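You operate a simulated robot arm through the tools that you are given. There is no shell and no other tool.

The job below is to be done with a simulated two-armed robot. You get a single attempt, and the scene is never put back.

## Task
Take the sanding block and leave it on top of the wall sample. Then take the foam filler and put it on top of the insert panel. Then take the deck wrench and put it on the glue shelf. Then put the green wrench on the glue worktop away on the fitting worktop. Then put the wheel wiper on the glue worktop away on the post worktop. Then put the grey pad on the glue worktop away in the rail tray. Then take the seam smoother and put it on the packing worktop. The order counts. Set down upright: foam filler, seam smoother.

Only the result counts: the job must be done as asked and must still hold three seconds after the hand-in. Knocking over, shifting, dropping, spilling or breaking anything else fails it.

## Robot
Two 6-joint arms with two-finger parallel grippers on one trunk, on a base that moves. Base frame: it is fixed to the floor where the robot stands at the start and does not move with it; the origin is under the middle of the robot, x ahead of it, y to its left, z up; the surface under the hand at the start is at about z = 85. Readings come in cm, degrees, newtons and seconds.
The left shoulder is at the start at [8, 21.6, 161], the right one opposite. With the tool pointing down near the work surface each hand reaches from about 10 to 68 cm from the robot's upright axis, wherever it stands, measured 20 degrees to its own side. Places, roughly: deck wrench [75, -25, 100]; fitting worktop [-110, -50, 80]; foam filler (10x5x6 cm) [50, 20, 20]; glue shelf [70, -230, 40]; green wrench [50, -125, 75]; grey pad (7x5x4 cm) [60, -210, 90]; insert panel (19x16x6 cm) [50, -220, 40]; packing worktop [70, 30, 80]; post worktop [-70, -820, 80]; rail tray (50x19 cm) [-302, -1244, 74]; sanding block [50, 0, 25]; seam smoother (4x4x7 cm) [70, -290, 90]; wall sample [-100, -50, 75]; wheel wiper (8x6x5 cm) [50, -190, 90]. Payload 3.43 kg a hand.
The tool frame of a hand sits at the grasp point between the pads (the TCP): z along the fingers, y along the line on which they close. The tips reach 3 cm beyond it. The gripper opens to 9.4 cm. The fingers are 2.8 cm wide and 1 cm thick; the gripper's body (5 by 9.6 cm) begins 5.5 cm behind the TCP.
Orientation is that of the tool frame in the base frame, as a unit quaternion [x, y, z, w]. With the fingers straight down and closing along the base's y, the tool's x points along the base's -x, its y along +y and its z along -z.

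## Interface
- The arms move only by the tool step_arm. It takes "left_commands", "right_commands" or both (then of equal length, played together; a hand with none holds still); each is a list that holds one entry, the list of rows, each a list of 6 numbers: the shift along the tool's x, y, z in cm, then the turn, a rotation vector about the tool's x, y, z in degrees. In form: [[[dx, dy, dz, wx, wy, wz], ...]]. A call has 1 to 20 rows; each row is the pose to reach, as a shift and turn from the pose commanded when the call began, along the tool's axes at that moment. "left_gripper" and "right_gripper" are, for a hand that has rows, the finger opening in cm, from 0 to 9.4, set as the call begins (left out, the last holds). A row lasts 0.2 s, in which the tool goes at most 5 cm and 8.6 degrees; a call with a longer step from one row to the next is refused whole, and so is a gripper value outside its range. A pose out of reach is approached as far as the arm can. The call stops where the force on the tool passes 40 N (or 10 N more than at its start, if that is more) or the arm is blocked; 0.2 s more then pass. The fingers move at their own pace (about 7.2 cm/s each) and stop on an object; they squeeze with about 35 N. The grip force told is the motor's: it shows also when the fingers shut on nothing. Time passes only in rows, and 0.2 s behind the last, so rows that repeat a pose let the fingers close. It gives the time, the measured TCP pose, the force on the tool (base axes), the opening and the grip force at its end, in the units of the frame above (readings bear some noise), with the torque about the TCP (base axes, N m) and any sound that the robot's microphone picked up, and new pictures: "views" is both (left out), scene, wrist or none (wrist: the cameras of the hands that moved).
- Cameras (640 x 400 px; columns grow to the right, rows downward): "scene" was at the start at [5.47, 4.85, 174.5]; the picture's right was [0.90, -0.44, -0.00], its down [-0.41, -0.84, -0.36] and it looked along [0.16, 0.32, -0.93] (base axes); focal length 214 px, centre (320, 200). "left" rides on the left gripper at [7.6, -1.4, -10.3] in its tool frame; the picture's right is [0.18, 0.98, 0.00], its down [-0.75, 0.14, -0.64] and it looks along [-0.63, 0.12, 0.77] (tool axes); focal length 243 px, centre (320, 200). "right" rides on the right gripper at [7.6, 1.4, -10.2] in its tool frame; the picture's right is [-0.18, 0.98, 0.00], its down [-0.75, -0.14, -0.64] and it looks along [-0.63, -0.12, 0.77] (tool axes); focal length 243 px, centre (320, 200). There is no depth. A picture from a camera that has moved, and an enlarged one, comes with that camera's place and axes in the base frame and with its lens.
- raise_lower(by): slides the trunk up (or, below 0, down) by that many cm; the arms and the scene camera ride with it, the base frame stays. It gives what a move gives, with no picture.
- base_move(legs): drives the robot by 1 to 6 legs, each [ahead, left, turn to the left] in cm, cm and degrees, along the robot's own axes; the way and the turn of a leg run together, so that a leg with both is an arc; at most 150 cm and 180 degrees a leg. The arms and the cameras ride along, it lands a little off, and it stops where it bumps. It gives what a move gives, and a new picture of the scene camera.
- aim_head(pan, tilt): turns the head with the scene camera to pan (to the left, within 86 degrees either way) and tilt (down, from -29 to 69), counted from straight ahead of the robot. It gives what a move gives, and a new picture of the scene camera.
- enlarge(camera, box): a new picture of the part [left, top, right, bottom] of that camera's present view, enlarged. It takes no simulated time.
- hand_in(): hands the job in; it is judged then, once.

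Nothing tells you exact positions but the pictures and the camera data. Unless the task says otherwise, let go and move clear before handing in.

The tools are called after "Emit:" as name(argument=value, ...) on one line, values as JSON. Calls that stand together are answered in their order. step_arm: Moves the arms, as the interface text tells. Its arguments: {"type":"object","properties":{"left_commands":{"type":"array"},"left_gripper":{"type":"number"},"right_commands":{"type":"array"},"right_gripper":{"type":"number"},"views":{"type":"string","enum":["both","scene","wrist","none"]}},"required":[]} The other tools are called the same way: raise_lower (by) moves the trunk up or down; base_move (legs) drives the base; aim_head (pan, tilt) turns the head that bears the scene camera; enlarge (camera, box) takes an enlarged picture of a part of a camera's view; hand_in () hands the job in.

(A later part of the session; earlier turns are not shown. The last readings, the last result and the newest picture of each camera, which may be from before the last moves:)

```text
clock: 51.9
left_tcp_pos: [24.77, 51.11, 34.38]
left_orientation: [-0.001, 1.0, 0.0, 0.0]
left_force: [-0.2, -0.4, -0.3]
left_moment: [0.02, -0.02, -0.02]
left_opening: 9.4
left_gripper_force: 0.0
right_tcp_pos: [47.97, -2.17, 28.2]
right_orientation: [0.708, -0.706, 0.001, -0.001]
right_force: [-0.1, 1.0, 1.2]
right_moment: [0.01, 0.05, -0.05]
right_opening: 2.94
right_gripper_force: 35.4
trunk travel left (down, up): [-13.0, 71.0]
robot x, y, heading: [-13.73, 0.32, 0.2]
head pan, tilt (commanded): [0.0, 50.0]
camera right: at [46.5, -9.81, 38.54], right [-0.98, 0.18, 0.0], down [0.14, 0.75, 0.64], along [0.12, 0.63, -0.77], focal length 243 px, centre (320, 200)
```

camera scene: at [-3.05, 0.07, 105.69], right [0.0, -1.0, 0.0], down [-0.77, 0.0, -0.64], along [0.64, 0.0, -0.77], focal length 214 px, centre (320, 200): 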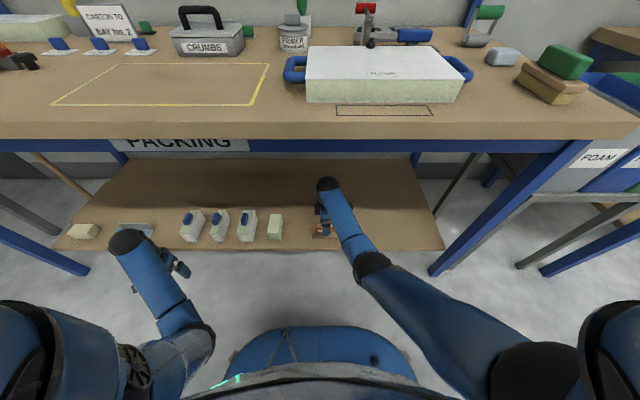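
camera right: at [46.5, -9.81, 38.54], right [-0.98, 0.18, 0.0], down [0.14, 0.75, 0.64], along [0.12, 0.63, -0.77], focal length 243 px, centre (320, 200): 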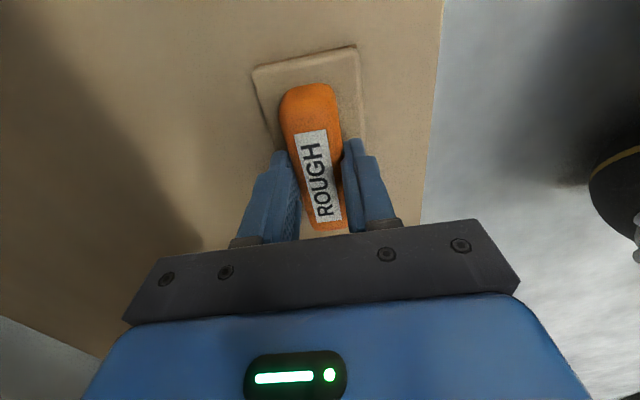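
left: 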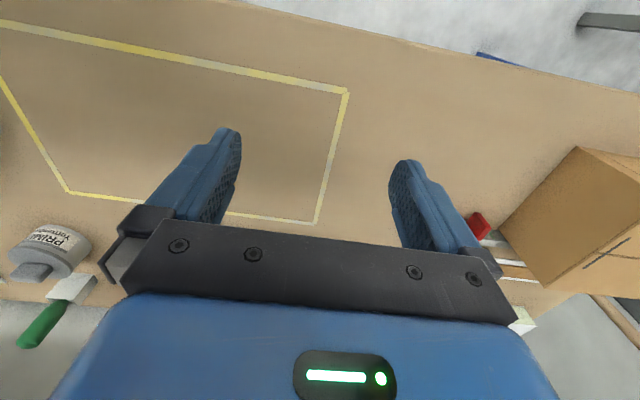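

The gripper holds the handle (opening 2.9 cm, 35 N). I lift a few cm and check.

Emit:
step_arm(right_commands=[[[0, 0, -1, 0, 0, 0], [0, 0, -3, 0, 0, 0], [0, 0, -5, 0, 0, 0], [0, 0, -7, 0, 0, 0], [0, 0, -8, 0, 0, 0]]], views="wrist")

Emit:
base_move(legs=[[-30, 0, 0]])

```text
clock: 53.1
left_tcp_pos: [24.66, 51.19, 34.28]
left_orientation: [-0.001, 1.0, 0.0, 0.0]
left_force: [-0.8, 0.6, 0.0]
left_moment: [-0.01, -0.05, 0.0]
left_opening: 9.39
left_gripper_force: 0.0
right_tcp_pos: [47.87, -2.21, 36.21]
right_orientation: [-0.707, 0.707, -0.001, 0.001]
right_force: [-0.6, -0.5, -2.5]
right_moment: [-0.05, 0.01, 0.0]
right_opening: 2.96
right_gripper_force: 34.7
trunk travel left (down, up): [-13.0, 71.0]
robot x, y, heading: [-13.74, 0.45, 0.4]
head pan, tilt (commanded): [0.0, 50.0]
camera right: at [46.5, -9.83, 46.57], right [-0.98, 0.18, 0.0], down [0.14, 0.75, 0.64], along [0.12, 0.63, -0.77], focal length 243 px, centre (320, 200)
```

right: 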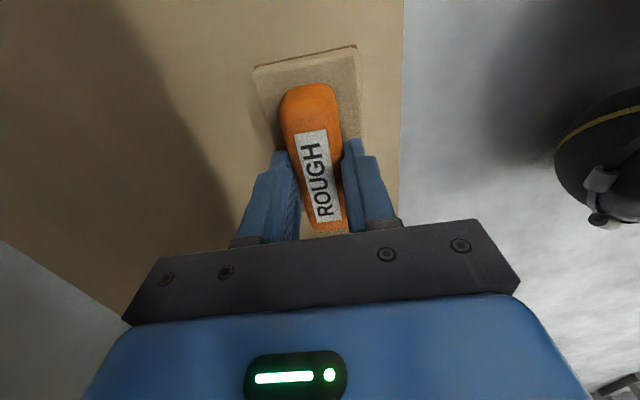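

```text
clock: 55.2
left_tcp_pos: [-5.1, 50.91, 34.23]
left_orientation: [0.001, 1.0, 0.0, 0.0]
left_force: [-0.1, -0.7, 0.7]
left_moment: [-0.03, 0.0, -0.02]
left_opening: 9.38
left_gripper_force: 0.1
right_tcp_pos: [17.89, -2.39, 36.3]
right_orientation: [-0.707, 0.707, 0.0, 0.002]
right_force: [0.4, -0.2, -1.3]
right_moment: [-0.01, 0.0, 0.0]
right_opening: 2.92
right_gripper_force: 35.2
trunk travel left (down, up): [-13.0, 71.0]
robot x, y, heading: [-43.87, 0.2, -0.1]
head pan, tilt (commanded): [0.0, 50.0]
camera scene: at [-33.08, 0.02, 105.7], right [0.0, -1.0, 0.0], down [-0.77, 0.0, -0.64], along [0.64, 0.0, -0.77], focal length 214 px, centre (320, 200)
```

scene: 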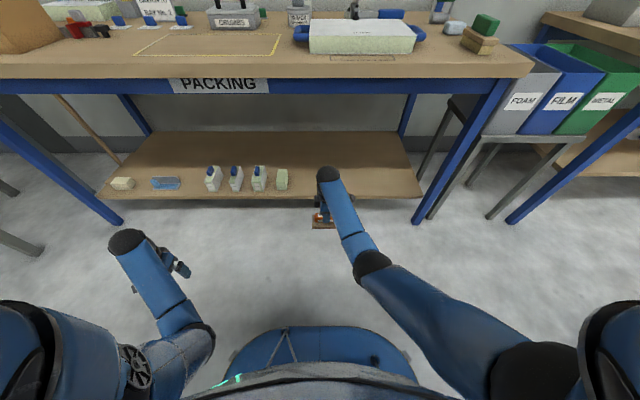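

The block is held and clear of the bench. I raise the trunk, strafe to y≈−49 and turn to face the fitting worktop.

Emit:
raise_lower(by=40)

Emit:
raise_lower(by=31)

Emit:
base_move(legs=[[0, -46, 0], [0, 0, -180]])

Emit:
aim_head(pan=0, tilt=55)

```text
clock: 59.0
left_tcp_pos: [-5.04, 51.0, 74.41]
left_orientation: [0.001, 1.0, 0.0, 0.0]
left_force: [-0.1, 0.6, -0.1]
left_moment: [0.0, 0.02, 0.02]
left_opening: 9.42
left_gripper_force: 0.0
right_tcp_pos: [17.97, -2.51, 76.18]
right_orientation: [-0.706, 0.708, 0.0, 0.001]
right_force: [-0.6, 0.2, -2.1]
right_moment: [-0.04, 0.0, 0.03]
right_opening: 2.96
right_gripper_force: 35.4
trunk travel left (down, up): [-53.0, 31.0]
robot x, y, heading: [-43.83, 0.03, -0.1]
head pan, tilt (commanded): [0.0, 50.0]
```

```text
clock: 62.1
left_tcp_pos: [-4.9, 50.86, 105.36]
left_orientation: [0.001, 1.0, 0.0, -0.001]
left_force: [-0.1, 0.4, 0.8]
left_moment: [0.02, 0.02, 0.02]
left_opening: 9.39
left_gripper_force: 0.1
right_tcp_pos: [18.04, -2.41, 107.25]
right_orientation: [-0.706, 0.708, 0.0, 0.001]
right_force: [-0.2, 0.0, -2.0]
right_moment: [-0.02, -0.01, -0.01]
right_opening: 2.95
right_gripper_force: 35.1
trunk travel left (down, up): [-84.0, 0.0]
robot x, y, heading: [-43.57, 0.31, -0.2]
head pan, tilt (commanded): [0.0, 50.0]
```

```text
clock: 72.2
left_tcp_pos: [-83.27, -96.03, 105.35]
left_orientation: [1.0, -0.009, 0.001, 0.0]
left_force: [0.7, -0.5, -0.6]
left_moment: [0.06, 0.0, -0.01]
left_opening: 9.42
left_gripper_force: 0.0
right_tcp_pos: [-105.54, -42.33, 107.19]
right_orientation: [0.714, 0.701, -0.001, 0.001]
right_force: [-1.2, 1.0, -1.9]
right_moment: [0.03, 0.02, -0.01]
right_opening: 2.92
right_gripper_force: 34.5
trunk travel left (down, up): [-84.0, 0.0]
robot x, y, heading: [-43.64, -45.98, 178.8]
head pan, tilt (commanded): [0.0, 50.0]
camera scene: at [-54.61, -45.91, 176.69], right [0.02, 1.0, 0.0], down [0.77, -0.01, -0.64], along [-0.64, 0.01, -0.77], focal length 214 px, centre (320, 200)
```

scene: 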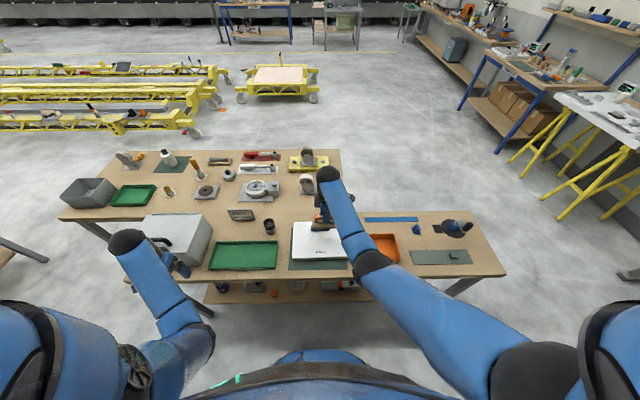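

```text
clock: 72.9
left_tcp_pos: [-83.31, -96.07, 105.37]
left_orientation: [1.0, -0.009, 0.0, 0.0]
left_force: [0.2, 0.1, 0.0]
left_moment: [0.0, 0.0, 0.03]
left_opening: 9.4
left_gripper_force: 0.0
right_tcp_pos: [-105.45, -42.33, 107.27]
right_orientation: [0.713, 0.701, -0.001, 0.0]
right_force: [0.6, -0.6, -2.2]
right_moment: [-0.01, -0.02, -0.02]
right_opening: 2.96
right_gripper_force: 35.4
trunk travel left (down, up): [-84.0, 0.0]
robot x, y, heading: [-43.45, -45.91, 179.0]
head pan, tilt (commanded): [0.0, 55.0]
camera scene: at [-54.13, -45.91, 176.04], right [0.02, 1.0, 0.0], down [0.82, -0.01, -0.57], along [-0.57, 0.01, -0.82], focal length 214 px, centre (320, 200)
```

scene: 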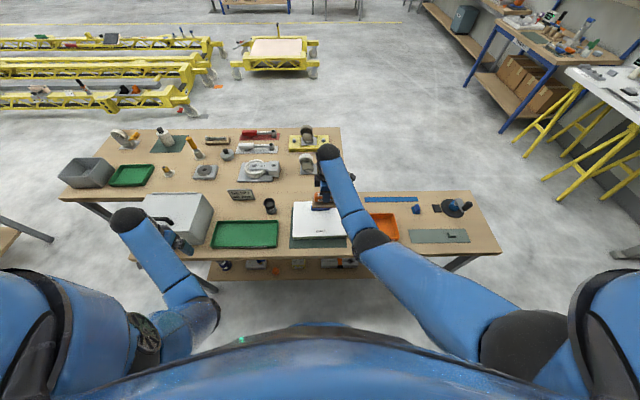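

I'm at the fitting worktop with the block hovering near the wall sample. I check it with the wrist camera and an enlarged scene view.

Emit:
step_arm(right_commands=[[[0, 0, 0, 0, 0, 0]]], views="wrist")

Emit:
enlarge(camera="scene", box=[240, 150, 400, 250])

```text
clock: 73.3
left_tcp_pos: [-83.32, -96.1, 105.34]
left_orientation: [1.0, -0.009, 0.0, 0.0]
left_force: [-0.3, 0.0, 0.2]
left_moment: [-0.04, 0.0, 0.0]
left_opening: 9.39
left_gripper_force: 0.1
right_tcp_pos: [-105.48, -42.33, 107.3]
right_orientation: [0.713, 0.701, -0.002, 0.0]
right_force: [-0.6, 0.0, -2.3]
right_moment: [0.02, -0.03, -0.02]
right_opening: 2.96
right_gripper_force: 35.3
trunk travel left (down, up): [-84.0, 0.0]
robot x, y, heading: [-43.63, -45.73, 178.9]
head pan, tilt (commanded): [0.0, 55.0]
camera right: at [-103.82, -34.75, 117.55], right [0.98, -0.2, 0.0], down [-0.15, -0.75, 0.64], along [-0.13, -0.63, -0.77], focal length 243 px, centre (320, 200)
```

right: 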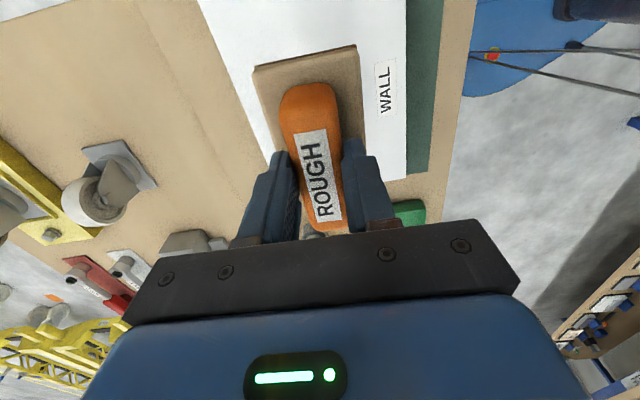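

```text
4.00 times, centred on (320, 200) of scene
camera zoom: at [-54.13, -45.89, 176.04], right [0.02, 1.0, 0.0], down [0.82, -0.01, -0.57], along [-0.57, 0.01, -0.82], focal length 858 px, centre (320, 200)
```

zoom: 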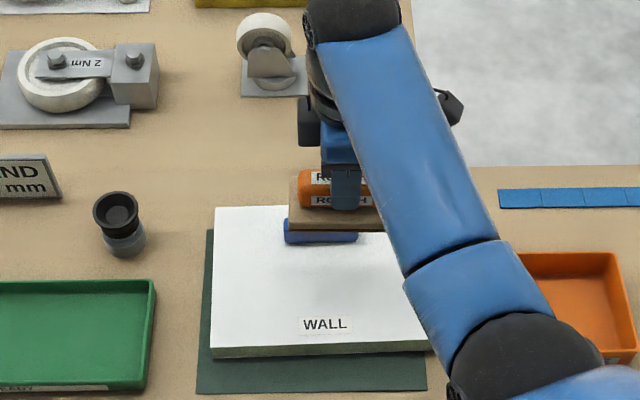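

Slab top is about z≈88, its free front area spans x −108…−96, y −57…−33. I move the block over [−101.8, −45] and lower it to just above the slab.

Emit:
step_arm(right_commands=[[[-1.4, 1.9, 0, 0, 0, 0], [-2.7, 3.7, 0, 0, 0, 0], [-2.7, 3.7, 4, 0, 0, 0], [-2.7, 3.7, 8, 0, 0, 0], [-2.7, 3.7, 10, 0, 0, 0]]], views="both")

Emit:
enlarge(camera="scene", box=[260, 170, 380, 245])

```text
clock: 74.5
left_tcp_pos: [-83.43, -96.04, 105.4]
left_orientation: [1.0, -0.008, 0.0, 0.0]
left_force: [0.4, 0.3, -0.5]
left_moment: [0.01, 0.01, 0.02]
left_opening: 9.41
left_gripper_force: 0.0
right_tcp_pos: [-101.73, -45.07, 97.2]
right_orientation: [0.714, 0.7, -0.002, 0.0]
right_force: [0.3, 0.0, -1.7]
right_moment: [-0.01, 0.0, -0.01]
right_opening: 2.94
right_gripper_force: 34.7
trunk travel left (down, up): [-84.0, 0.0]
robot x, y, heading: [-43.8, -45.83, 179.1]
head pan, tilt (commanded): [0.0, 55.0]
camera scene: at [-54.11, -45.94, 176.04], right [0.02, 1.0, 0.0], down [0.82, -0.01, -0.57], along [-0.57, 0.01, -0.82], focal length 214 px, centre (320, 200)
camera right: at [-100.21, -37.48, 107.55], right [0.98, -0.2, 0.0], down [-0.15, -0.75, 0.64], along [-0.13, -0.63, -0.77], focal length 243 px, centre (320, 200)
```

scene: 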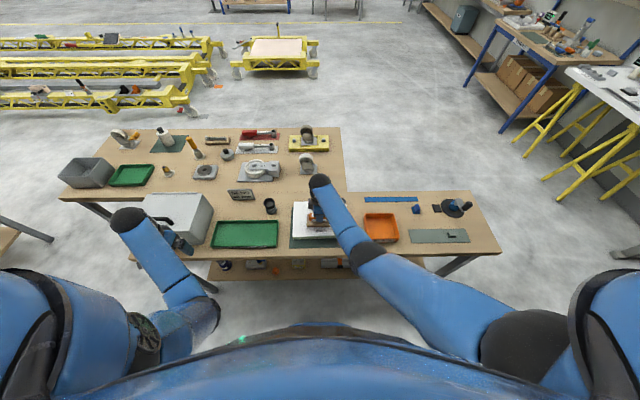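
right: 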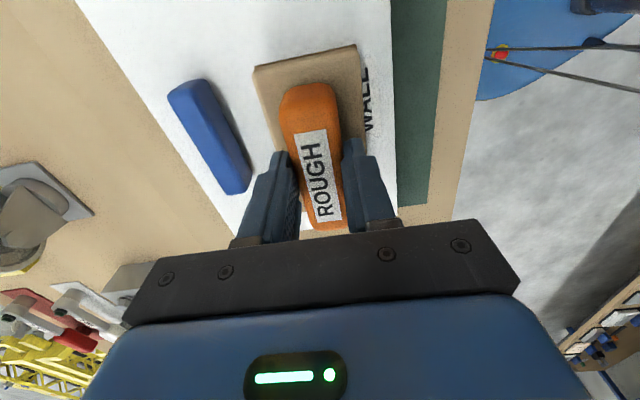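

```text
5.33 times, centred on (320, 208) of scene
camera zoom: at [-54.11, -45.94, 176.04], right [0.02, 1.0, 0.0], down [0.82, -0.01, -0.57], along [-0.57, 0.01, -0.82], focal length 1144 px, centre (320, 160)
```

zoom: 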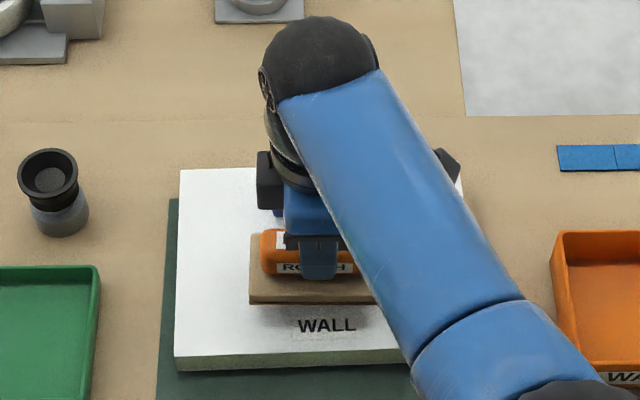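

Position over the slab is good. I lower further in small steps, watching the force.

Emit:
step_arm(right_commands=[[[0, 0, 1, 0, 0, 0], [0, 0, 2, 0, 0, 0], [0, 0, 2.4, 0, 0, 0], [0, 0, 2.8, 0, 0, 0]]], views="none")

Emit:
enlarge(camera="scene", box=[260, 170, 380, 245])

```text
clock: 75.5
left_tcp_pos: [-83.31, -96.14, 105.32]
left_orientation: [1.0, -0.009, 0.0, 0.0]
left_force: [0.2, -0.2, -0.4]
left_moment: [0.0, 0.0, -0.02]
left_opening: 9.41
left_gripper_force: 0.1
right_tcp_pos: [-101.82, -45.22, 94.48]
right_orientation: [0.713, 0.701, -0.002, -0.002]
right_force: [-0.4, -0.6, -0.4]
right_moment: [-0.02, -0.1, 0.02]
right_opening: 2.95
right_gripper_force: 35.5
trunk travel left (down, up): [-84.0, 0.0]
robot x, y, heading: [-44.18, -45.58, 178.7]
head pan, tilt (commanded): [0.0, 55.0]
```

```text
5.33 times, centred on (320, 208) of scene
camera zoom: at [-54.11, -45.88, 176.04], right [0.02, 1.0, 0.0], down [0.82, -0.01, -0.57], along [-0.57, 0.01, -0.82], focal length 1144 px, centre (320, 160)
```

zoom: 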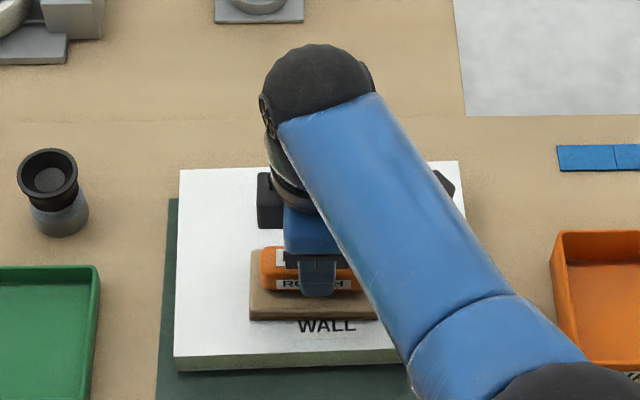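

Force suggests the block is just beginning to touch. I lower a little more.

Emit:
step_arm(right_commands=[[[0, 0, 0.3, 0, 0, 0], [0, 0, 0.3, 0, 0, 0]]], views="none")

```text
clock: 76.1
left_tcp_pos: [-83.2, -95.98, 105.5]
left_orientation: [1.0, -0.009, -0.001, 0.0]
left_force: [0.2, 0.2, 0.4]
left_moment: [0.02, -0.02, -0.03]
left_opening: 9.38
left_gripper_force: 0.0
right_tcp_pos: [-101.78, -45.01, 94.52]
right_orientation: [0.713, 0.701, -0.003, -0.002]
right_force: [-1.4, 1.1, 16.1]
right_moment: [0.18, -0.49, 0.04]
right_opening: 2.94
right_gripper_force: 34.8
trunk travel left (down, up): [-84.0, 0.0]
robot x, y, heading: [-43.59, -45.59, 179.3]
head pan, tilt (commanded): [0.0, 55.0]
```

The block rests on the slab (16 N contact). I release with a modest opening and lift away.

Emit:
step_arm(right_commands=[[[0, 0, 0, 0, 0, 0], [0, 0, 0, 0, 0, 0], [0, 0, 0, 0, 0, 0]]], right_gripper=5.5, views="wrist")

Emit:
step_arm(right_commands=[[[0, 0, -2, 0, 0, 0], [0, 0, -5, 0, 0, 0], [0, 0, -9, 0, 0, 0], [0, 0, -13, 0, 0, 0]]], views="wrist")

Emit:
enlarge(camera="scene", box=[260, 170, 380, 245])

```text
clock: 76.9
left_tcp_pos: [-83.23, -96.07, 105.28]
left_orientation: [1.0, -0.009, 0.0, 0.001]
left_force: [0.5, -0.2, -1.0]
left_moment: [0.04, -0.03, -0.02]
left_opening: 9.4
left_gripper_force: 0.1
right_tcp_pos: [-101.74, -45.13, 94.33]
right_orientation: [0.714, 0.701, -0.001, -0.001]
right_force: [0.6, -0.1, -0.5]
right_moment: [-0.01, -0.02, 0.04]
right_opening: 5.51
right_gripper_force: 0.0
trunk travel left (down, up): [-84.0, 0.0]
robot x, y, heading: [-43.63, -45.43, 178.9]
head pan, tilt (commanded): [0.0, 55.0]
camera right: at [-100.15, -37.53, 104.51], right [0.98, -0.2, 0.0], down [-0.15, -0.75, 0.64], along [-0.13, -0.63, -0.77], focal length 243 px, centre (320, 200)
```

right: 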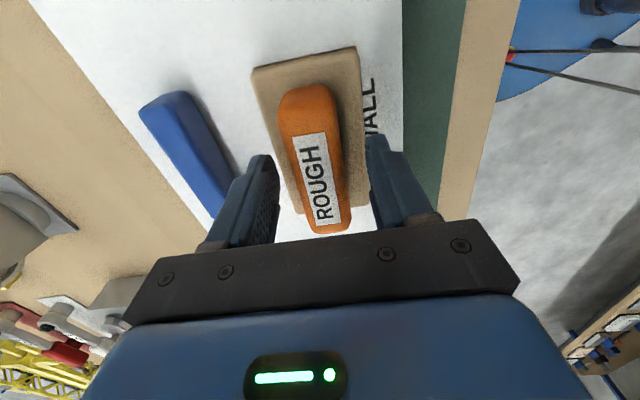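

```text
clock: 77.9
left_tcp_pos: [-83.24, -96.04, 105.33]
left_orientation: [1.0, -0.008, 0.0, -0.001]
left_force: [-0.3, -0.3, -0.6]
left_moment: [-0.03, 0.02, 0.01]
left_opening: 9.41
left_gripper_force: 0.1
right_tcp_pos: [-101.79, -45.0, 107.34]
right_orientation: [0.713, 0.701, -0.001, -0.001]
right_force: [-1.0, -0.8, -0.3]
right_moment: [0.0, 0.01, -0.01]
right_opening: 5.5
right_gripper_force: 0.1
trunk travel left (down, up): [-84.0, 0.0]
robot x, y, heading: [-43.82, -45.72, 179.0]
head pan, tilt (commanded): [0.0, 55.0]
camera right: at [-100.11, -37.49, 117.58], right [0.98, -0.2, 0.0], down [-0.15, -0.75, 0.64], along [-0.13, -0.63, -0.77], focal length 243 px, centre (320, 200)
```

right: 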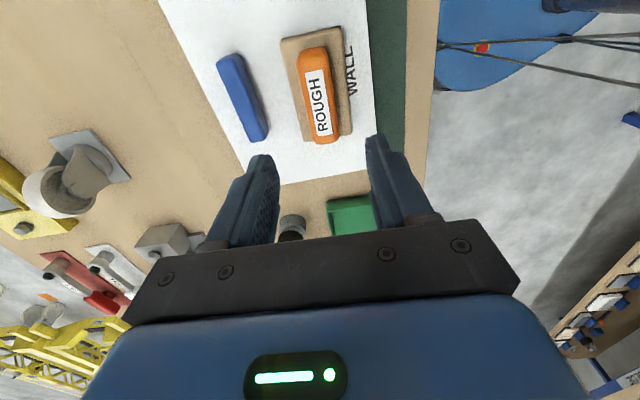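

```text
5.33 times, centred on (320, 208) of scene
camera zoom: at [-54.07, -45.92, 176.04], right [0.02, 1.0, 0.0], down [0.82, -0.01, -0.57], along [-0.57, 0.01, -0.82], focal length 1144 px, centre (320, 160)
```

zoom: 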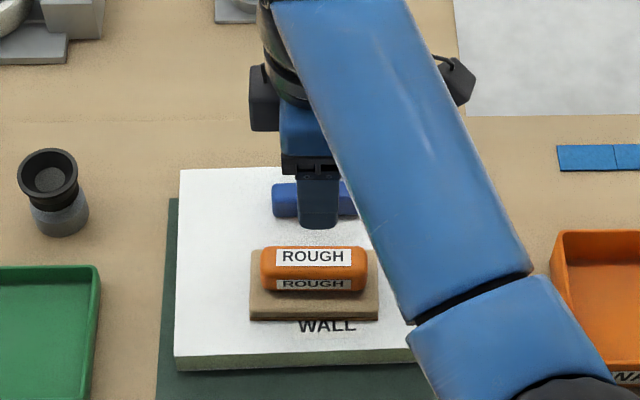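

The sanding block sits on the wall sample. Next I look at the glue bench and its lower shelf (insert panel) before choosing how to grip the foam filler.

Emit:
base_move(legs=[[0, 0, 181], [0, -145, 0]])

Emit:
aim_head(pan=0, tilt=45)

```text
refused: 181 is not a number from -180 to 180
```

```text
clock: 78.6
left_tcp_pos: [-83.25, -95.93, 105.33]
left_orientation: [1.0, -0.009, 0.0, 0.001]
left_force: [-0.5, 0.1, 0.1]
left_moment: [0.02, -0.02, -0.03]
left_opening: 9.4
left_gripper_force: 0.1
right_tcp_pos: [-101.8, -45.06, 107.32]
right_orientation: [0.713, 0.701, -0.002, 0.0]
right_force: [0.0, 0.0, 0.5]
right_moment: [-0.02, -0.02, -0.01]
right_opening: 5.51
right_gripper_force: 0.0
trunk travel left (down, up): [-84.0, 0.0]
robot x, y, heading: [-44.13, -45.98, 179.0]
head pan, tilt (commanded): [0.0, 45.0]
camera scene: at [-54.99, -45.89, 177.38], right [0.02, 1.0, 0.0], down [0.71, -0.01, -0.71], along [-0.71, 0.01, -0.71], focal length 214 px, centre (320, 200)
```

scene: 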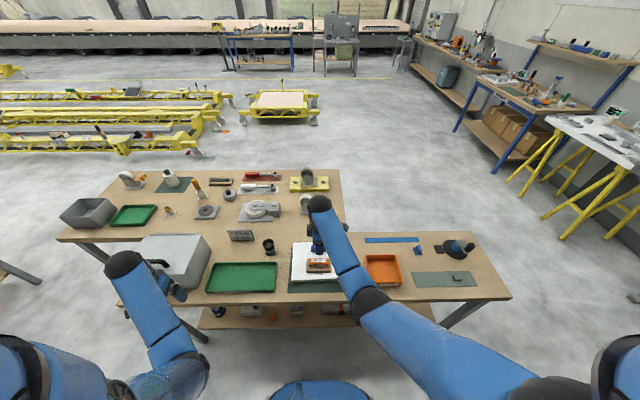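

I turn around (in two legs) and drive along the aisle to face the glue bench.

Emit:
base_move(legs=[[0, 0, 180], [0, -145, 1]])

Emit:
aim_head(pan=0, tilt=50)

```text
clock: 93.1
left_tcp_pos: [-15.35, -146.81, 105.26]
left_orientation: [0.051, 0.999, 0.0, 0.001]
left_force: [-0.1, 0.0, 0.5]
left_moment: [0.0, -0.03, 0.02]
left_opening: 9.41
left_gripper_force: 0.0
right_tcp_pos: [-1.01, -199.1, 107.34]
right_orientation: [-0.67, 0.742, -0.001, 0.0]
right_force: [-1.2, 0.9, -0.5]
right_moment: [0.02, 0.02, 0.03]
right_opening: 5.49
right_gripper_force: 0.0
trunk travel left (down, up): [-84.0, 0.0]
robot x, y, heading: [-58.37, -193.67, -5.6]
head pan, tilt (commanded): [0.0, 45.0]
camera scene: at [-47.71, -194.73, 177.38], right [-0.1, -0.99, 0.0], down [-0.7, 0.07, -0.71], along [0.7, -0.07, -0.71], focal length 214 px, centre (320, 200)
```

scene: 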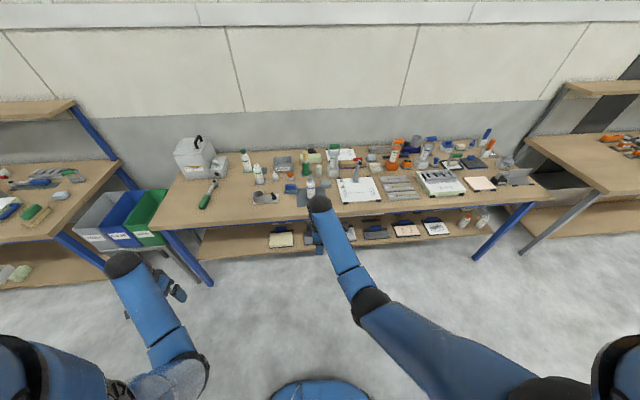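

```text
clock: 93.8
left_tcp_pos: [-15.32, -146.88, 105.35]
left_orientation: [0.05, 0.999, 0.0, -0.001]
left_force: [0.1, 0.5, -0.3]
left_moment: [-0.02, -0.02, 0.01]
left_opening: 9.4
left_gripper_force: 0.1
right_tcp_pos: [-1.11, -199.25, 107.28]
right_orientation: [-0.67, 0.742, 0.0, 0.001]
right_force: [-0.1, 0.2, 0.2]
right_moment: [-0.04, -0.04, -0.03]
right_opening: 5.53
right_gripper_force: 0.0
trunk travel left (down, up): [-84.0, 0.0]
robot x, y, heading: [-58.64, -193.25, -5.8]
head pan, tilt (commanded): [0.0, 50.0]
camera scene: at [-48.14, -194.75, 176.7], right [-0.1, -0.99, 0.0], down [-0.76, 0.08, -0.64], along [0.64, -0.07, -0.77], focal length 214 px, centre (320, 200)
```

scene: 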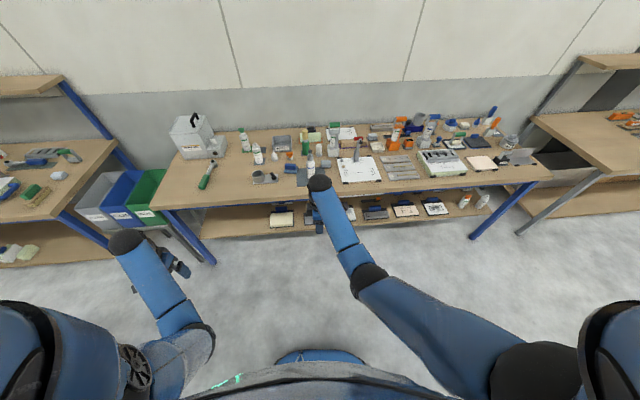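

The turn landed 5.7° off; I correct the heading and lower the trunk to see the glue bench's shelf.

Emit:
base_move(legs=[[0, 0, 5.7]])

Emit:
raise_lower(by=-40)

Emit:
raise_lower(by=-20)

Emit:
aim_head(pan=-10, tilt=30)

```text
clock: 94.7
left_tcp_pos: [-20.05, -142.96, 105.38]
left_orientation: [0.001, 1.0, 0.001, 0.0]
left_force: [0.0, -0.3, 0.0]
left_moment: [0.0, 0.05, 0.0]
left_opening: 9.41
left_gripper_force: 0.0
right_tcp_pos: [-0.8, -193.74, 107.24]
right_orientation: [-0.706, 0.708, 0.001, 0.001]
right_force: [-0.1, -0.9, -0.3]
right_moment: [0.03, 0.0, -0.01]
right_opening: 5.5
right_gripper_force: 0.1
trunk travel left (down, up): [-84.0, 0.0]
robot x, y, heading: [-58.76, -193.56, -0.2]
head pan, tilt (commanded): [0.0, 50.0]
camera scene: at [-48.0, -194.11, 176.69], right [0.0, -1.0, 0.0], down [-0.77, 0.0, -0.64], along [0.64, 0.0, -0.77], focal length 214 px, centre (320, 200)
```

scene: 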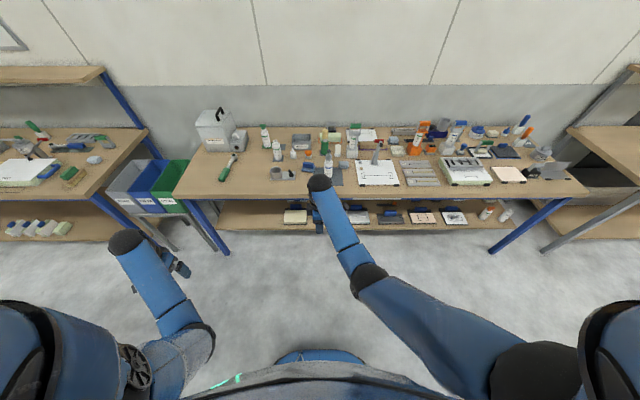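

```text
clock: 98.5
left_tcp_pos: [-20.05, -142.87, 65.46]
left_orientation: [0.001, 1.0, 0.0, 0.0]
left_force: [-0.6, -0.7, -0.1]
left_moment: [0.0, 0.0, 0.0]
left_opening: 9.41
left_gripper_force: 0.1
right_tcp_pos: [-0.85, -193.51, 67.33]
right_orientation: [-0.706, 0.708, 0.0, 0.002]
right_force: [0.5, 0.4, -0.3]
right_moment: [0.05, 0.02, -0.02]
right_opening: 5.5
right_gripper_force: 0.1
trunk travel left (down, up): [-44.0, 40.0]
robot x, y, heading: [-58.52, -193.55, -0.3]
head pan, tilt (commanded): [0.0, 50.0]
```

```text
clock: 100.7
left_tcp_pos: [-20.17, -142.9, 45.54]
left_orientation: [0.001, 1.0, 0.0, 0.001]
left_force: [0.1, -0.1, -0.3]
left_moment: [-0.01, -0.01, 0.01]
left_opening: 9.4
left_gripper_force: 0.0
right_tcp_pos: [-0.88, -193.67, 47.37]
right_orientation: [-0.706, 0.709, -0.001, 0.001]
right_force: [0.2, 0.2, -0.3]
right_moment: [0.0, 0.02, -0.05]
right_opening: 5.48
right_gripper_force: 0.0
trunk travel left (down, up): [-24.0, 60.0]
robot x, y, heading: [-58.65, -193.18, -0.3]
head pan, tilt (commanded): [0.0, 50.0]
```

```text
clock: 101.5
left_tcp_pos: [-19.97, -142.9, 45.43]
left_orientation: [0.001, 1.0, 0.0, 0.0]
left_force: [-0.5, -0.2, -0.5]
left_moment: [-0.02, -0.02, -0.01]
left_opening: 9.39
left_gripper_force: 0.0
right_tcp_pos: [-0.81, -193.59, 47.34]
right_orientation: [-0.705, 0.709, 0.0, 0.002]
right_force: [0.4, -0.2, 0.8]
right_moment: [0.0, 0.0, -0.03]
right_opening: 5.48
right_gripper_force: 0.0
trunk travel left (down, up): [-24.0, 60.0]
robot x, y, heading: [-58.62, -193.14, 0.1]
head pan, tilt (commanded): [-10.0, 30.0]
camera scene: at [-46.91, -195.34, 119.64], right [-0.18, -0.98, 0.0], down [-0.49, 0.09, -0.87], along [0.85, -0.15, -0.5], focal length 214 px, centre (320, 200)
```

scene: 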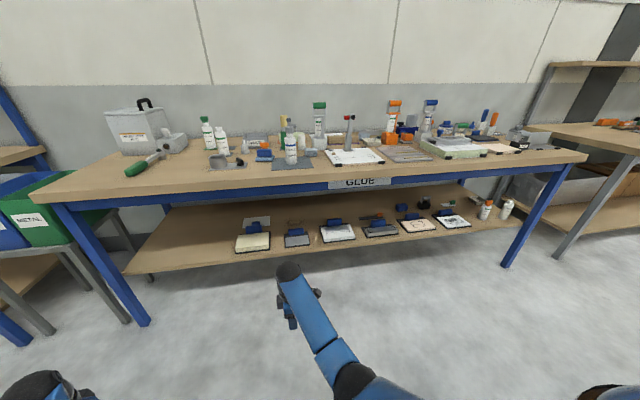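

Emit:
enlarge(camera="scene", box=[120, 180, 340, 290])

Emit:
enlarge(camera="scene", box=[300, 180, 520, 290])

Emit:
enlarge(camera="scene", box=[100, 90, 320, 200])

Emit:
enlarge(camera="scene", box=[240, 90, 420, 180])

Emit:
enlarge(camera="scene", box=[380, 80, 580, 180])

```text
2.91 times, centred on (230, 235) of scene
camera zoom: at [-46.91, -195.34, 119.64], right [-0.18, -0.98, 0.0], down [-0.49, 0.09, -0.87], along [0.85, -0.15, -0.5], focal length 624 px, centre (582, 98)
```

zoom: 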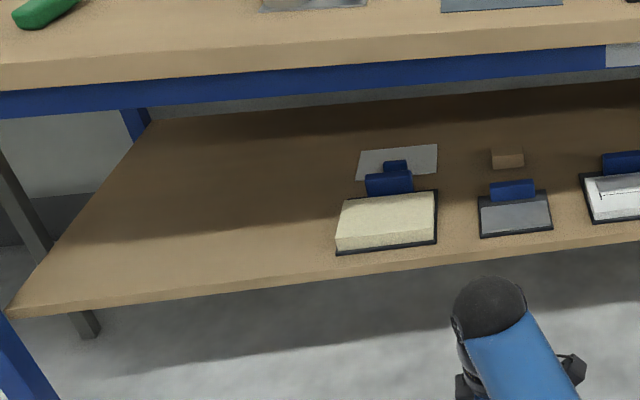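

```text
2.91 times, centred on (410, 235) of scene
camera zoom: at [-46.91, -195.34, 119.64], right [-0.18, -0.98, 0.0], down [-0.49, 0.09, -0.87], along [0.85, -0.15, -0.5], focal length 624 px, centre (58, 98)
```

zoom: 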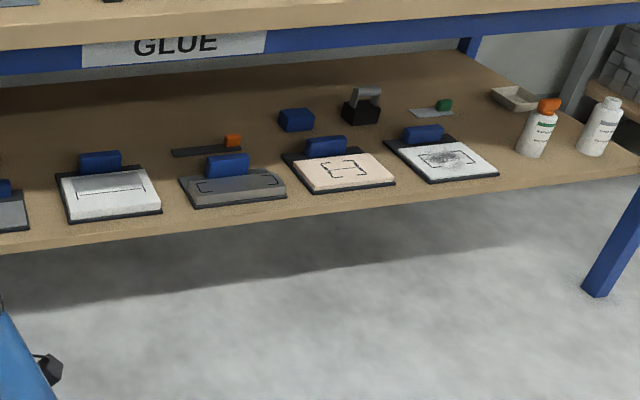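

```text
2.91 times, centred on (210, 145) of scene
camera zoom: at [-46.91, -195.34, 119.64], right [-0.18, -0.98, 0.0], down [-0.49, 0.09, -0.87], along [0.85, -0.15, -0.5], focal length 624 px, centre (640, 360)
```

zoom: 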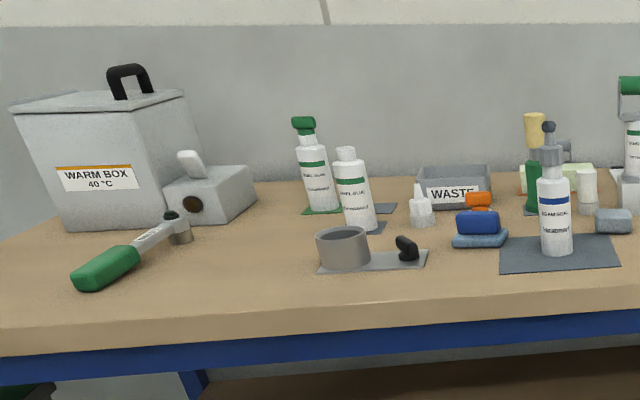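

```text
3.56 times, centred on (330, 135) of scene
camera zoom: at [-46.91, -195.34, 119.64], right [-0.18, -0.98, 0.0], down [-0.49, 0.09, -0.87], along [0.85, -0.15, -0.5], focal length 763 px, centre (284, 431)
```

zoom: 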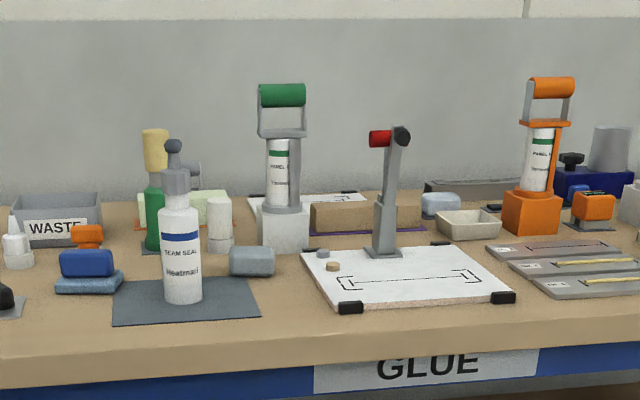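

```text
3.20 times, centred on (480, 130) of scene
camera zoom: at [-46.91, -195.34, 119.64], right [-0.18, -0.98, 0.0], down [-0.49, 0.09, -0.87], along [0.85, -0.15, -0.5], focal length 686 px, centre (-192, 424)
```

zoom: 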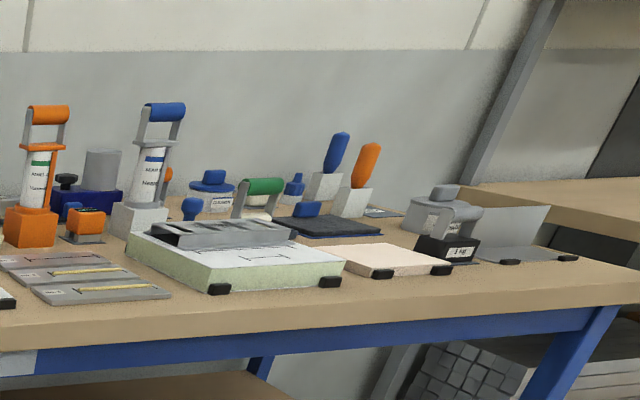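

The glue shelf shows a row of panels; the white one with an outlined slot near y≈−222 should be the insert panel. I enlarge it.

Emit:
enlarge(camera="scene", box=[270, 205, 410, 265])

Emit:
aim_head(pan=-15, tilt=45)

Emit:
enlarge(camera="scene", box=[240, 100, 400, 200])

```text
4.57 times, centred on (340, 235) of scene
camera zoom: at [-46.91, -195.34, 119.64], right [-0.18, -0.98, 0.0], down [-0.49, 0.09, -0.87], along [0.85, -0.15, -0.5], focal length 980 px, centre (229, 40)
```

zoom: 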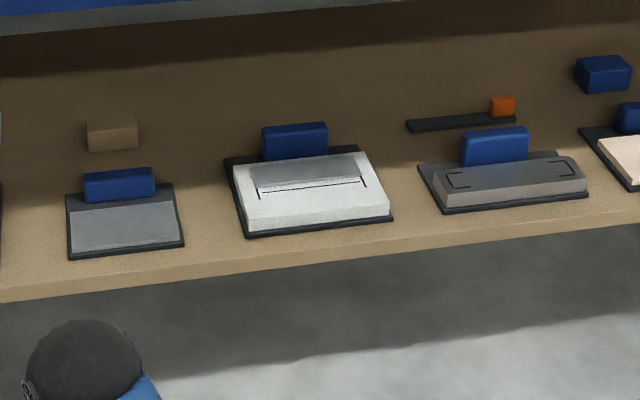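

```text
clock: 102.3
left_tcp_pos: [-20.08, -142.77, 45.36]
left_orientation: [0.001, 1.0, -0.001, 0.0]
left_force: [0.0, 0.4, -0.2]
left_moment: [0.01, 0.03, 0.0]
left_opening: 9.4
left_gripper_force: 0.0
right_tcp_pos: [-0.94, -193.56, 47.33]
right_orientation: [-0.706, 0.708, -0.001, 0.002]
right_force: [0.2, 0.3, 0.0]
right_moment: [0.04, 0.0, -0.07]
right_opening: 5.51
right_gripper_force: 0.0
trunk travel left (down, up): [-24.0, 60.0]
robot x, y, heading: [-58.83, -193.85, -0.1]
head pan, tilt (commanded): [-15.0, 45.0]
camera scene: at [-47.96, -195.88, 117.39], right [-0.26, -0.97, 0.0], down [-0.68, 0.18, -0.71], along [0.68, -0.18, -0.71], focal length 214 px, centre (320, 200)
```

scene: 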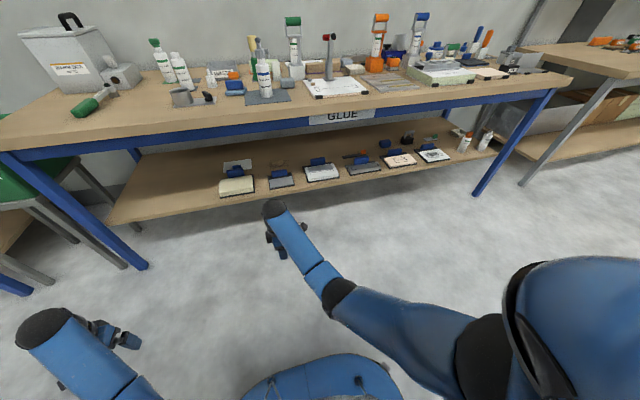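

```text
4.00 times, centred on (320, 150) of scene
camera zoom: at [-47.96, -195.88, 117.39], right [-0.26, -0.97, 0.0], down [-0.68, 0.18, -0.71], along [0.68, -0.18, -0.71], focal length 858 px, centre (320, 400)
```

zoom: 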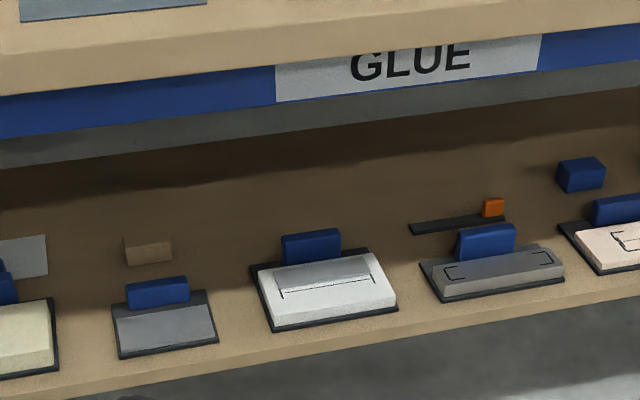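

The insert panel (white, on a dark mat, with a blue tab behind) is centred about [45, −222], top near z≈44; rail underside at z≈77. I'll grip the foam with the hand tilted 45° forward. First I set that hand attitude here in free space.

Emit:
step_arm(right_commands=[[[0, 0, 0, 0, 0, 8.5], [0, 0, 0, 0, 0, 17], [0, 0, 0, 0, 0, 25.5], [0, 0, 0, 0, 0, 34], [0, 0, 0, 0, 0, 42.5], [0, 0, 0, 0, 0, 51], [0, 0, 0, 0, 0, 59.5], [0, 0, 0, 0, 0, 68], [0, 0, 0, 0, 0, 76.5], [0, 0, 0, 0, 0, 85], [0, 0, 0, 0, 0, 90]]], right_gripper=9.4, views="none")

Emit:
step_arm(right_commands=[[[0, 0, 0, 0, -7.5, 0], [0, 0, 0, 0, -15, 0], [0, 0, 0, 0, -22.5, 0], [0, 0, 0, 0, -30, 0], [0, 0, 0, 0, -37.5, 0], [0, 0, 0, 0, -45, 0]]], views="both")

```text
clock: 104.7
left_tcp_pos: [-20.11, -142.83, 45.37]
left_orientation: [0.0, 1.0, 0.0, 0.001]
left_force: [-0.3, -0.1, -0.4]
left_moment: [-0.02, -0.01, -0.02]
left_opening: 9.4
left_gripper_force: 0.1
right_tcp_pos: [-0.86, -193.52, 47.25]
right_orientation: [0.003, 1.0, 0.001, 0.002]
right_force: [-0.3, -0.3, 0.4]
right_moment: [0.01, 0.0, 0.03]
right_opening: 9.41
right_gripper_force: 0.0
trunk travel left (down, up): [-24.0, 60.0]
robot x, y, heading: [-58.84, -193.36, -0.3]
head pan, tilt (commanded): [-15.0, 45.0]
```

```text
clock: 106.1
left_tcp_pos: [-20.04, -142.89, 45.43]
left_orientation: [0.0, 1.0, 0.0, 0.0]
left_force: [0.7, 0.1, -0.2]
left_moment: [-0.03, -0.01, -0.01]
left_opening: 9.42
left_gripper_force: 0.1
right_tcp_pos: [-0.9, -193.5, 47.32]
right_orientation: [0.002, 0.923, 0.001, 0.385]
right_force: [0.7, 0.5, -0.9]
right_moment: [0.04, 0.04, 0.02]
right_opening: 9.37
right_gripper_force: 0.0
trunk travel left (down, up): [-24.0, 60.0]
robot x, y, heading: [-58.85, -193.13, -0.2]
head pan, tilt (commanded): [-15.0, 45.0]
camera scene: at [-47.98, -195.89, 117.39], right [-0.26, -0.97, 0.0], down [-0.68, 0.18, -0.71], along [0.68, -0.18, -0.71], focal length 214 px, centre (320, 200)
camera right: at [-13.4, -192.08, 49.13], right [0.13, 0.98, 0.13], down [0.07, -0.14, 0.99], along [0.99, -0.12, -0.09], focal length 243 px, centre (320, 200)
```

scene: 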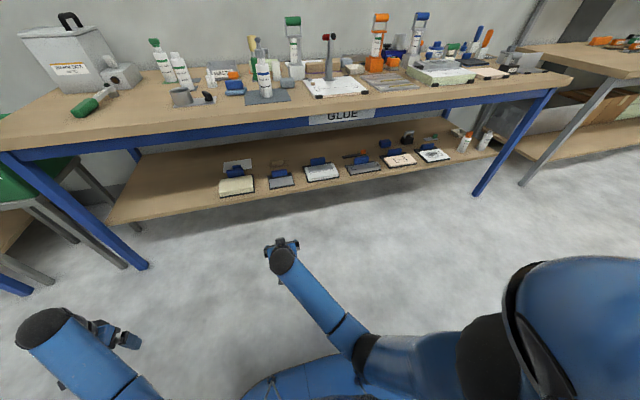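
right: 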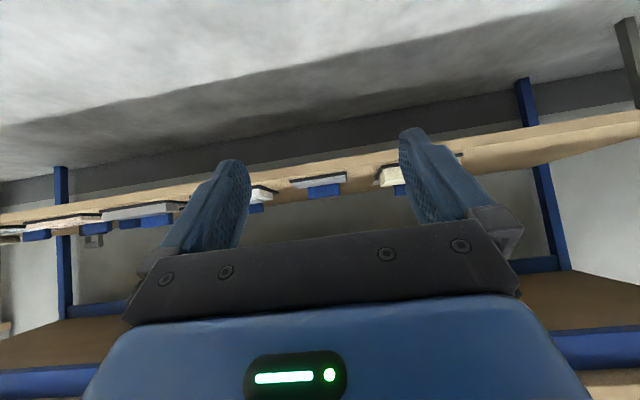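

The hand is tilted; its camera now looks level (upside down) at the glue shelf, which helps measure heights. I enlarge it.

Emit:
enlarge(camera="right", box=[240, 130, 420, 230])

Emit:
enlarge(camera="right", box=[0, 150, 240, 300])

```text
3.56 times, centred on (330, 180) of right
camera zoom: at [-13.4, -192.08, 49.13], right [0.13, 0.98, 0.13], down [0.07, -0.14, 0.99], along [0.99, -0.12, -0.09], focal length 863 px, centre (284, 271)
```

zoom: 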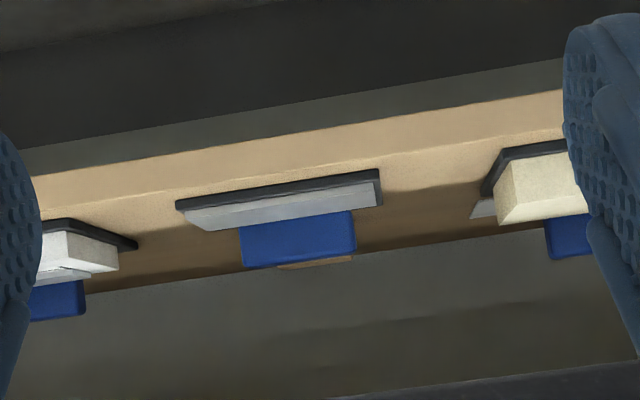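

```text
2.67 times, centred on (120, 225) of right
camera zoom: at [-13.4, -192.08, 49.13], right [0.13, 0.98, 0.13], down [0.07, -0.14, 0.99], along [0.99, -0.12, -0.09], focal length 647 px, centre (853, 133)
```

zoom: 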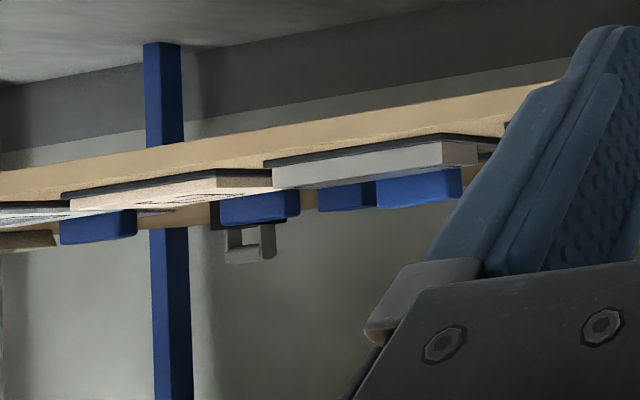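

The glue shelf is at z≈37.3 and the insert panel's top at z≈42.3, spanning x 41–53, y −231…−213. Now I drive to the packing bench for the foam filler.

Emit:
base_move(legs=[[18, 0, 0], [0, 150, 0], [0, 68, 0]])

Emit:
aim_head(pan=0, tilt=40)

```text
clock: 117.9
left_tcp_pos: [-3.98, 74.59, 45.38]
left_orientation: [-0.006, 1.0, 0.0, 0.0]
left_force: [0.2, -0.2, 0.3]
left_moment: [-0.01, 0.01, 0.05]
left_opening: 9.4
left_gripper_force: 0.0
right_tcp_pos: [16.0, 24.35, 47.23]
right_orientation: [-0.006, 0.923, 0.004, 0.384]
right_force: [0.9, 0.7, -0.5]
right_moment: [-0.01, 0.01, -0.01]
right_opening: 9.4
right_gripper_force: 0.1
trunk travel left (down, up): [-24.0, 60.0]
robot x, y, heading: [-42.08, 23.42, 0.4]
head pan, tilt (commanded): [-15.0, 45.0]
camera scene: at [-31.14, 21.25, 117.39], right [-0.25, -0.97, 0.0], down [-0.69, 0.17, -0.71], along [0.69, -0.17, -0.71], focal length 214 px, centre (320, 200)
```

scene: 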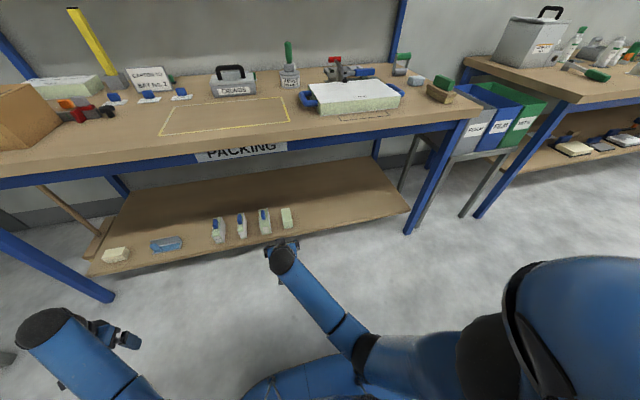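

```text
clock: 118.7
left_tcp_pos: [-4.04, 74.57, 45.31]
left_orientation: [-0.006, 1.0, -0.001, 0.0]
left_force: [0.3, 0.2, -0.1]
left_moment: [0.01, -0.04, -0.02]
left_opening: 9.38
left_gripper_force: 0.0
right_tcp_pos: [16.0, 24.3, 47.35]
right_orientation: [-0.005, 0.923, 0.002, 0.384]
right_force: [-0.1, 0.7, 0.8]
right_moment: [-0.02, 0.01, 0.02]
right_opening: 9.41
right_gripper_force: 0.2
trunk travel left (down, up): [-24.0, 60.0]
robot x, y, heading: [-42.02, 23.5, 0.8]
head pan, tilt (commanded): [0.0, 40.0]
camera scene: at [-30.52, 23.31, 118.11], right [0.01, -1.0, 0.0], down [-0.64, -0.01, -0.77], along [0.77, 0.01, -0.64], focal length 214 px, centre (320, 200)
```

scene: 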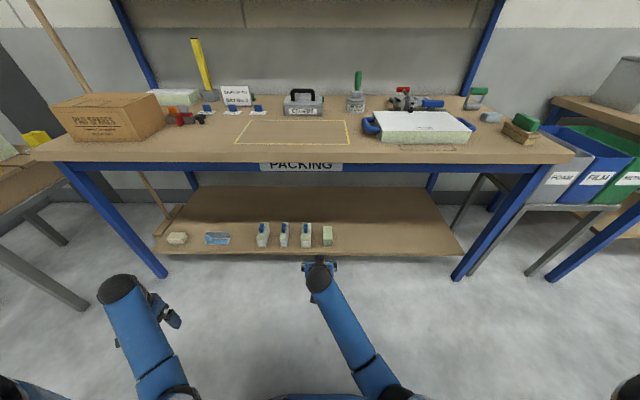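

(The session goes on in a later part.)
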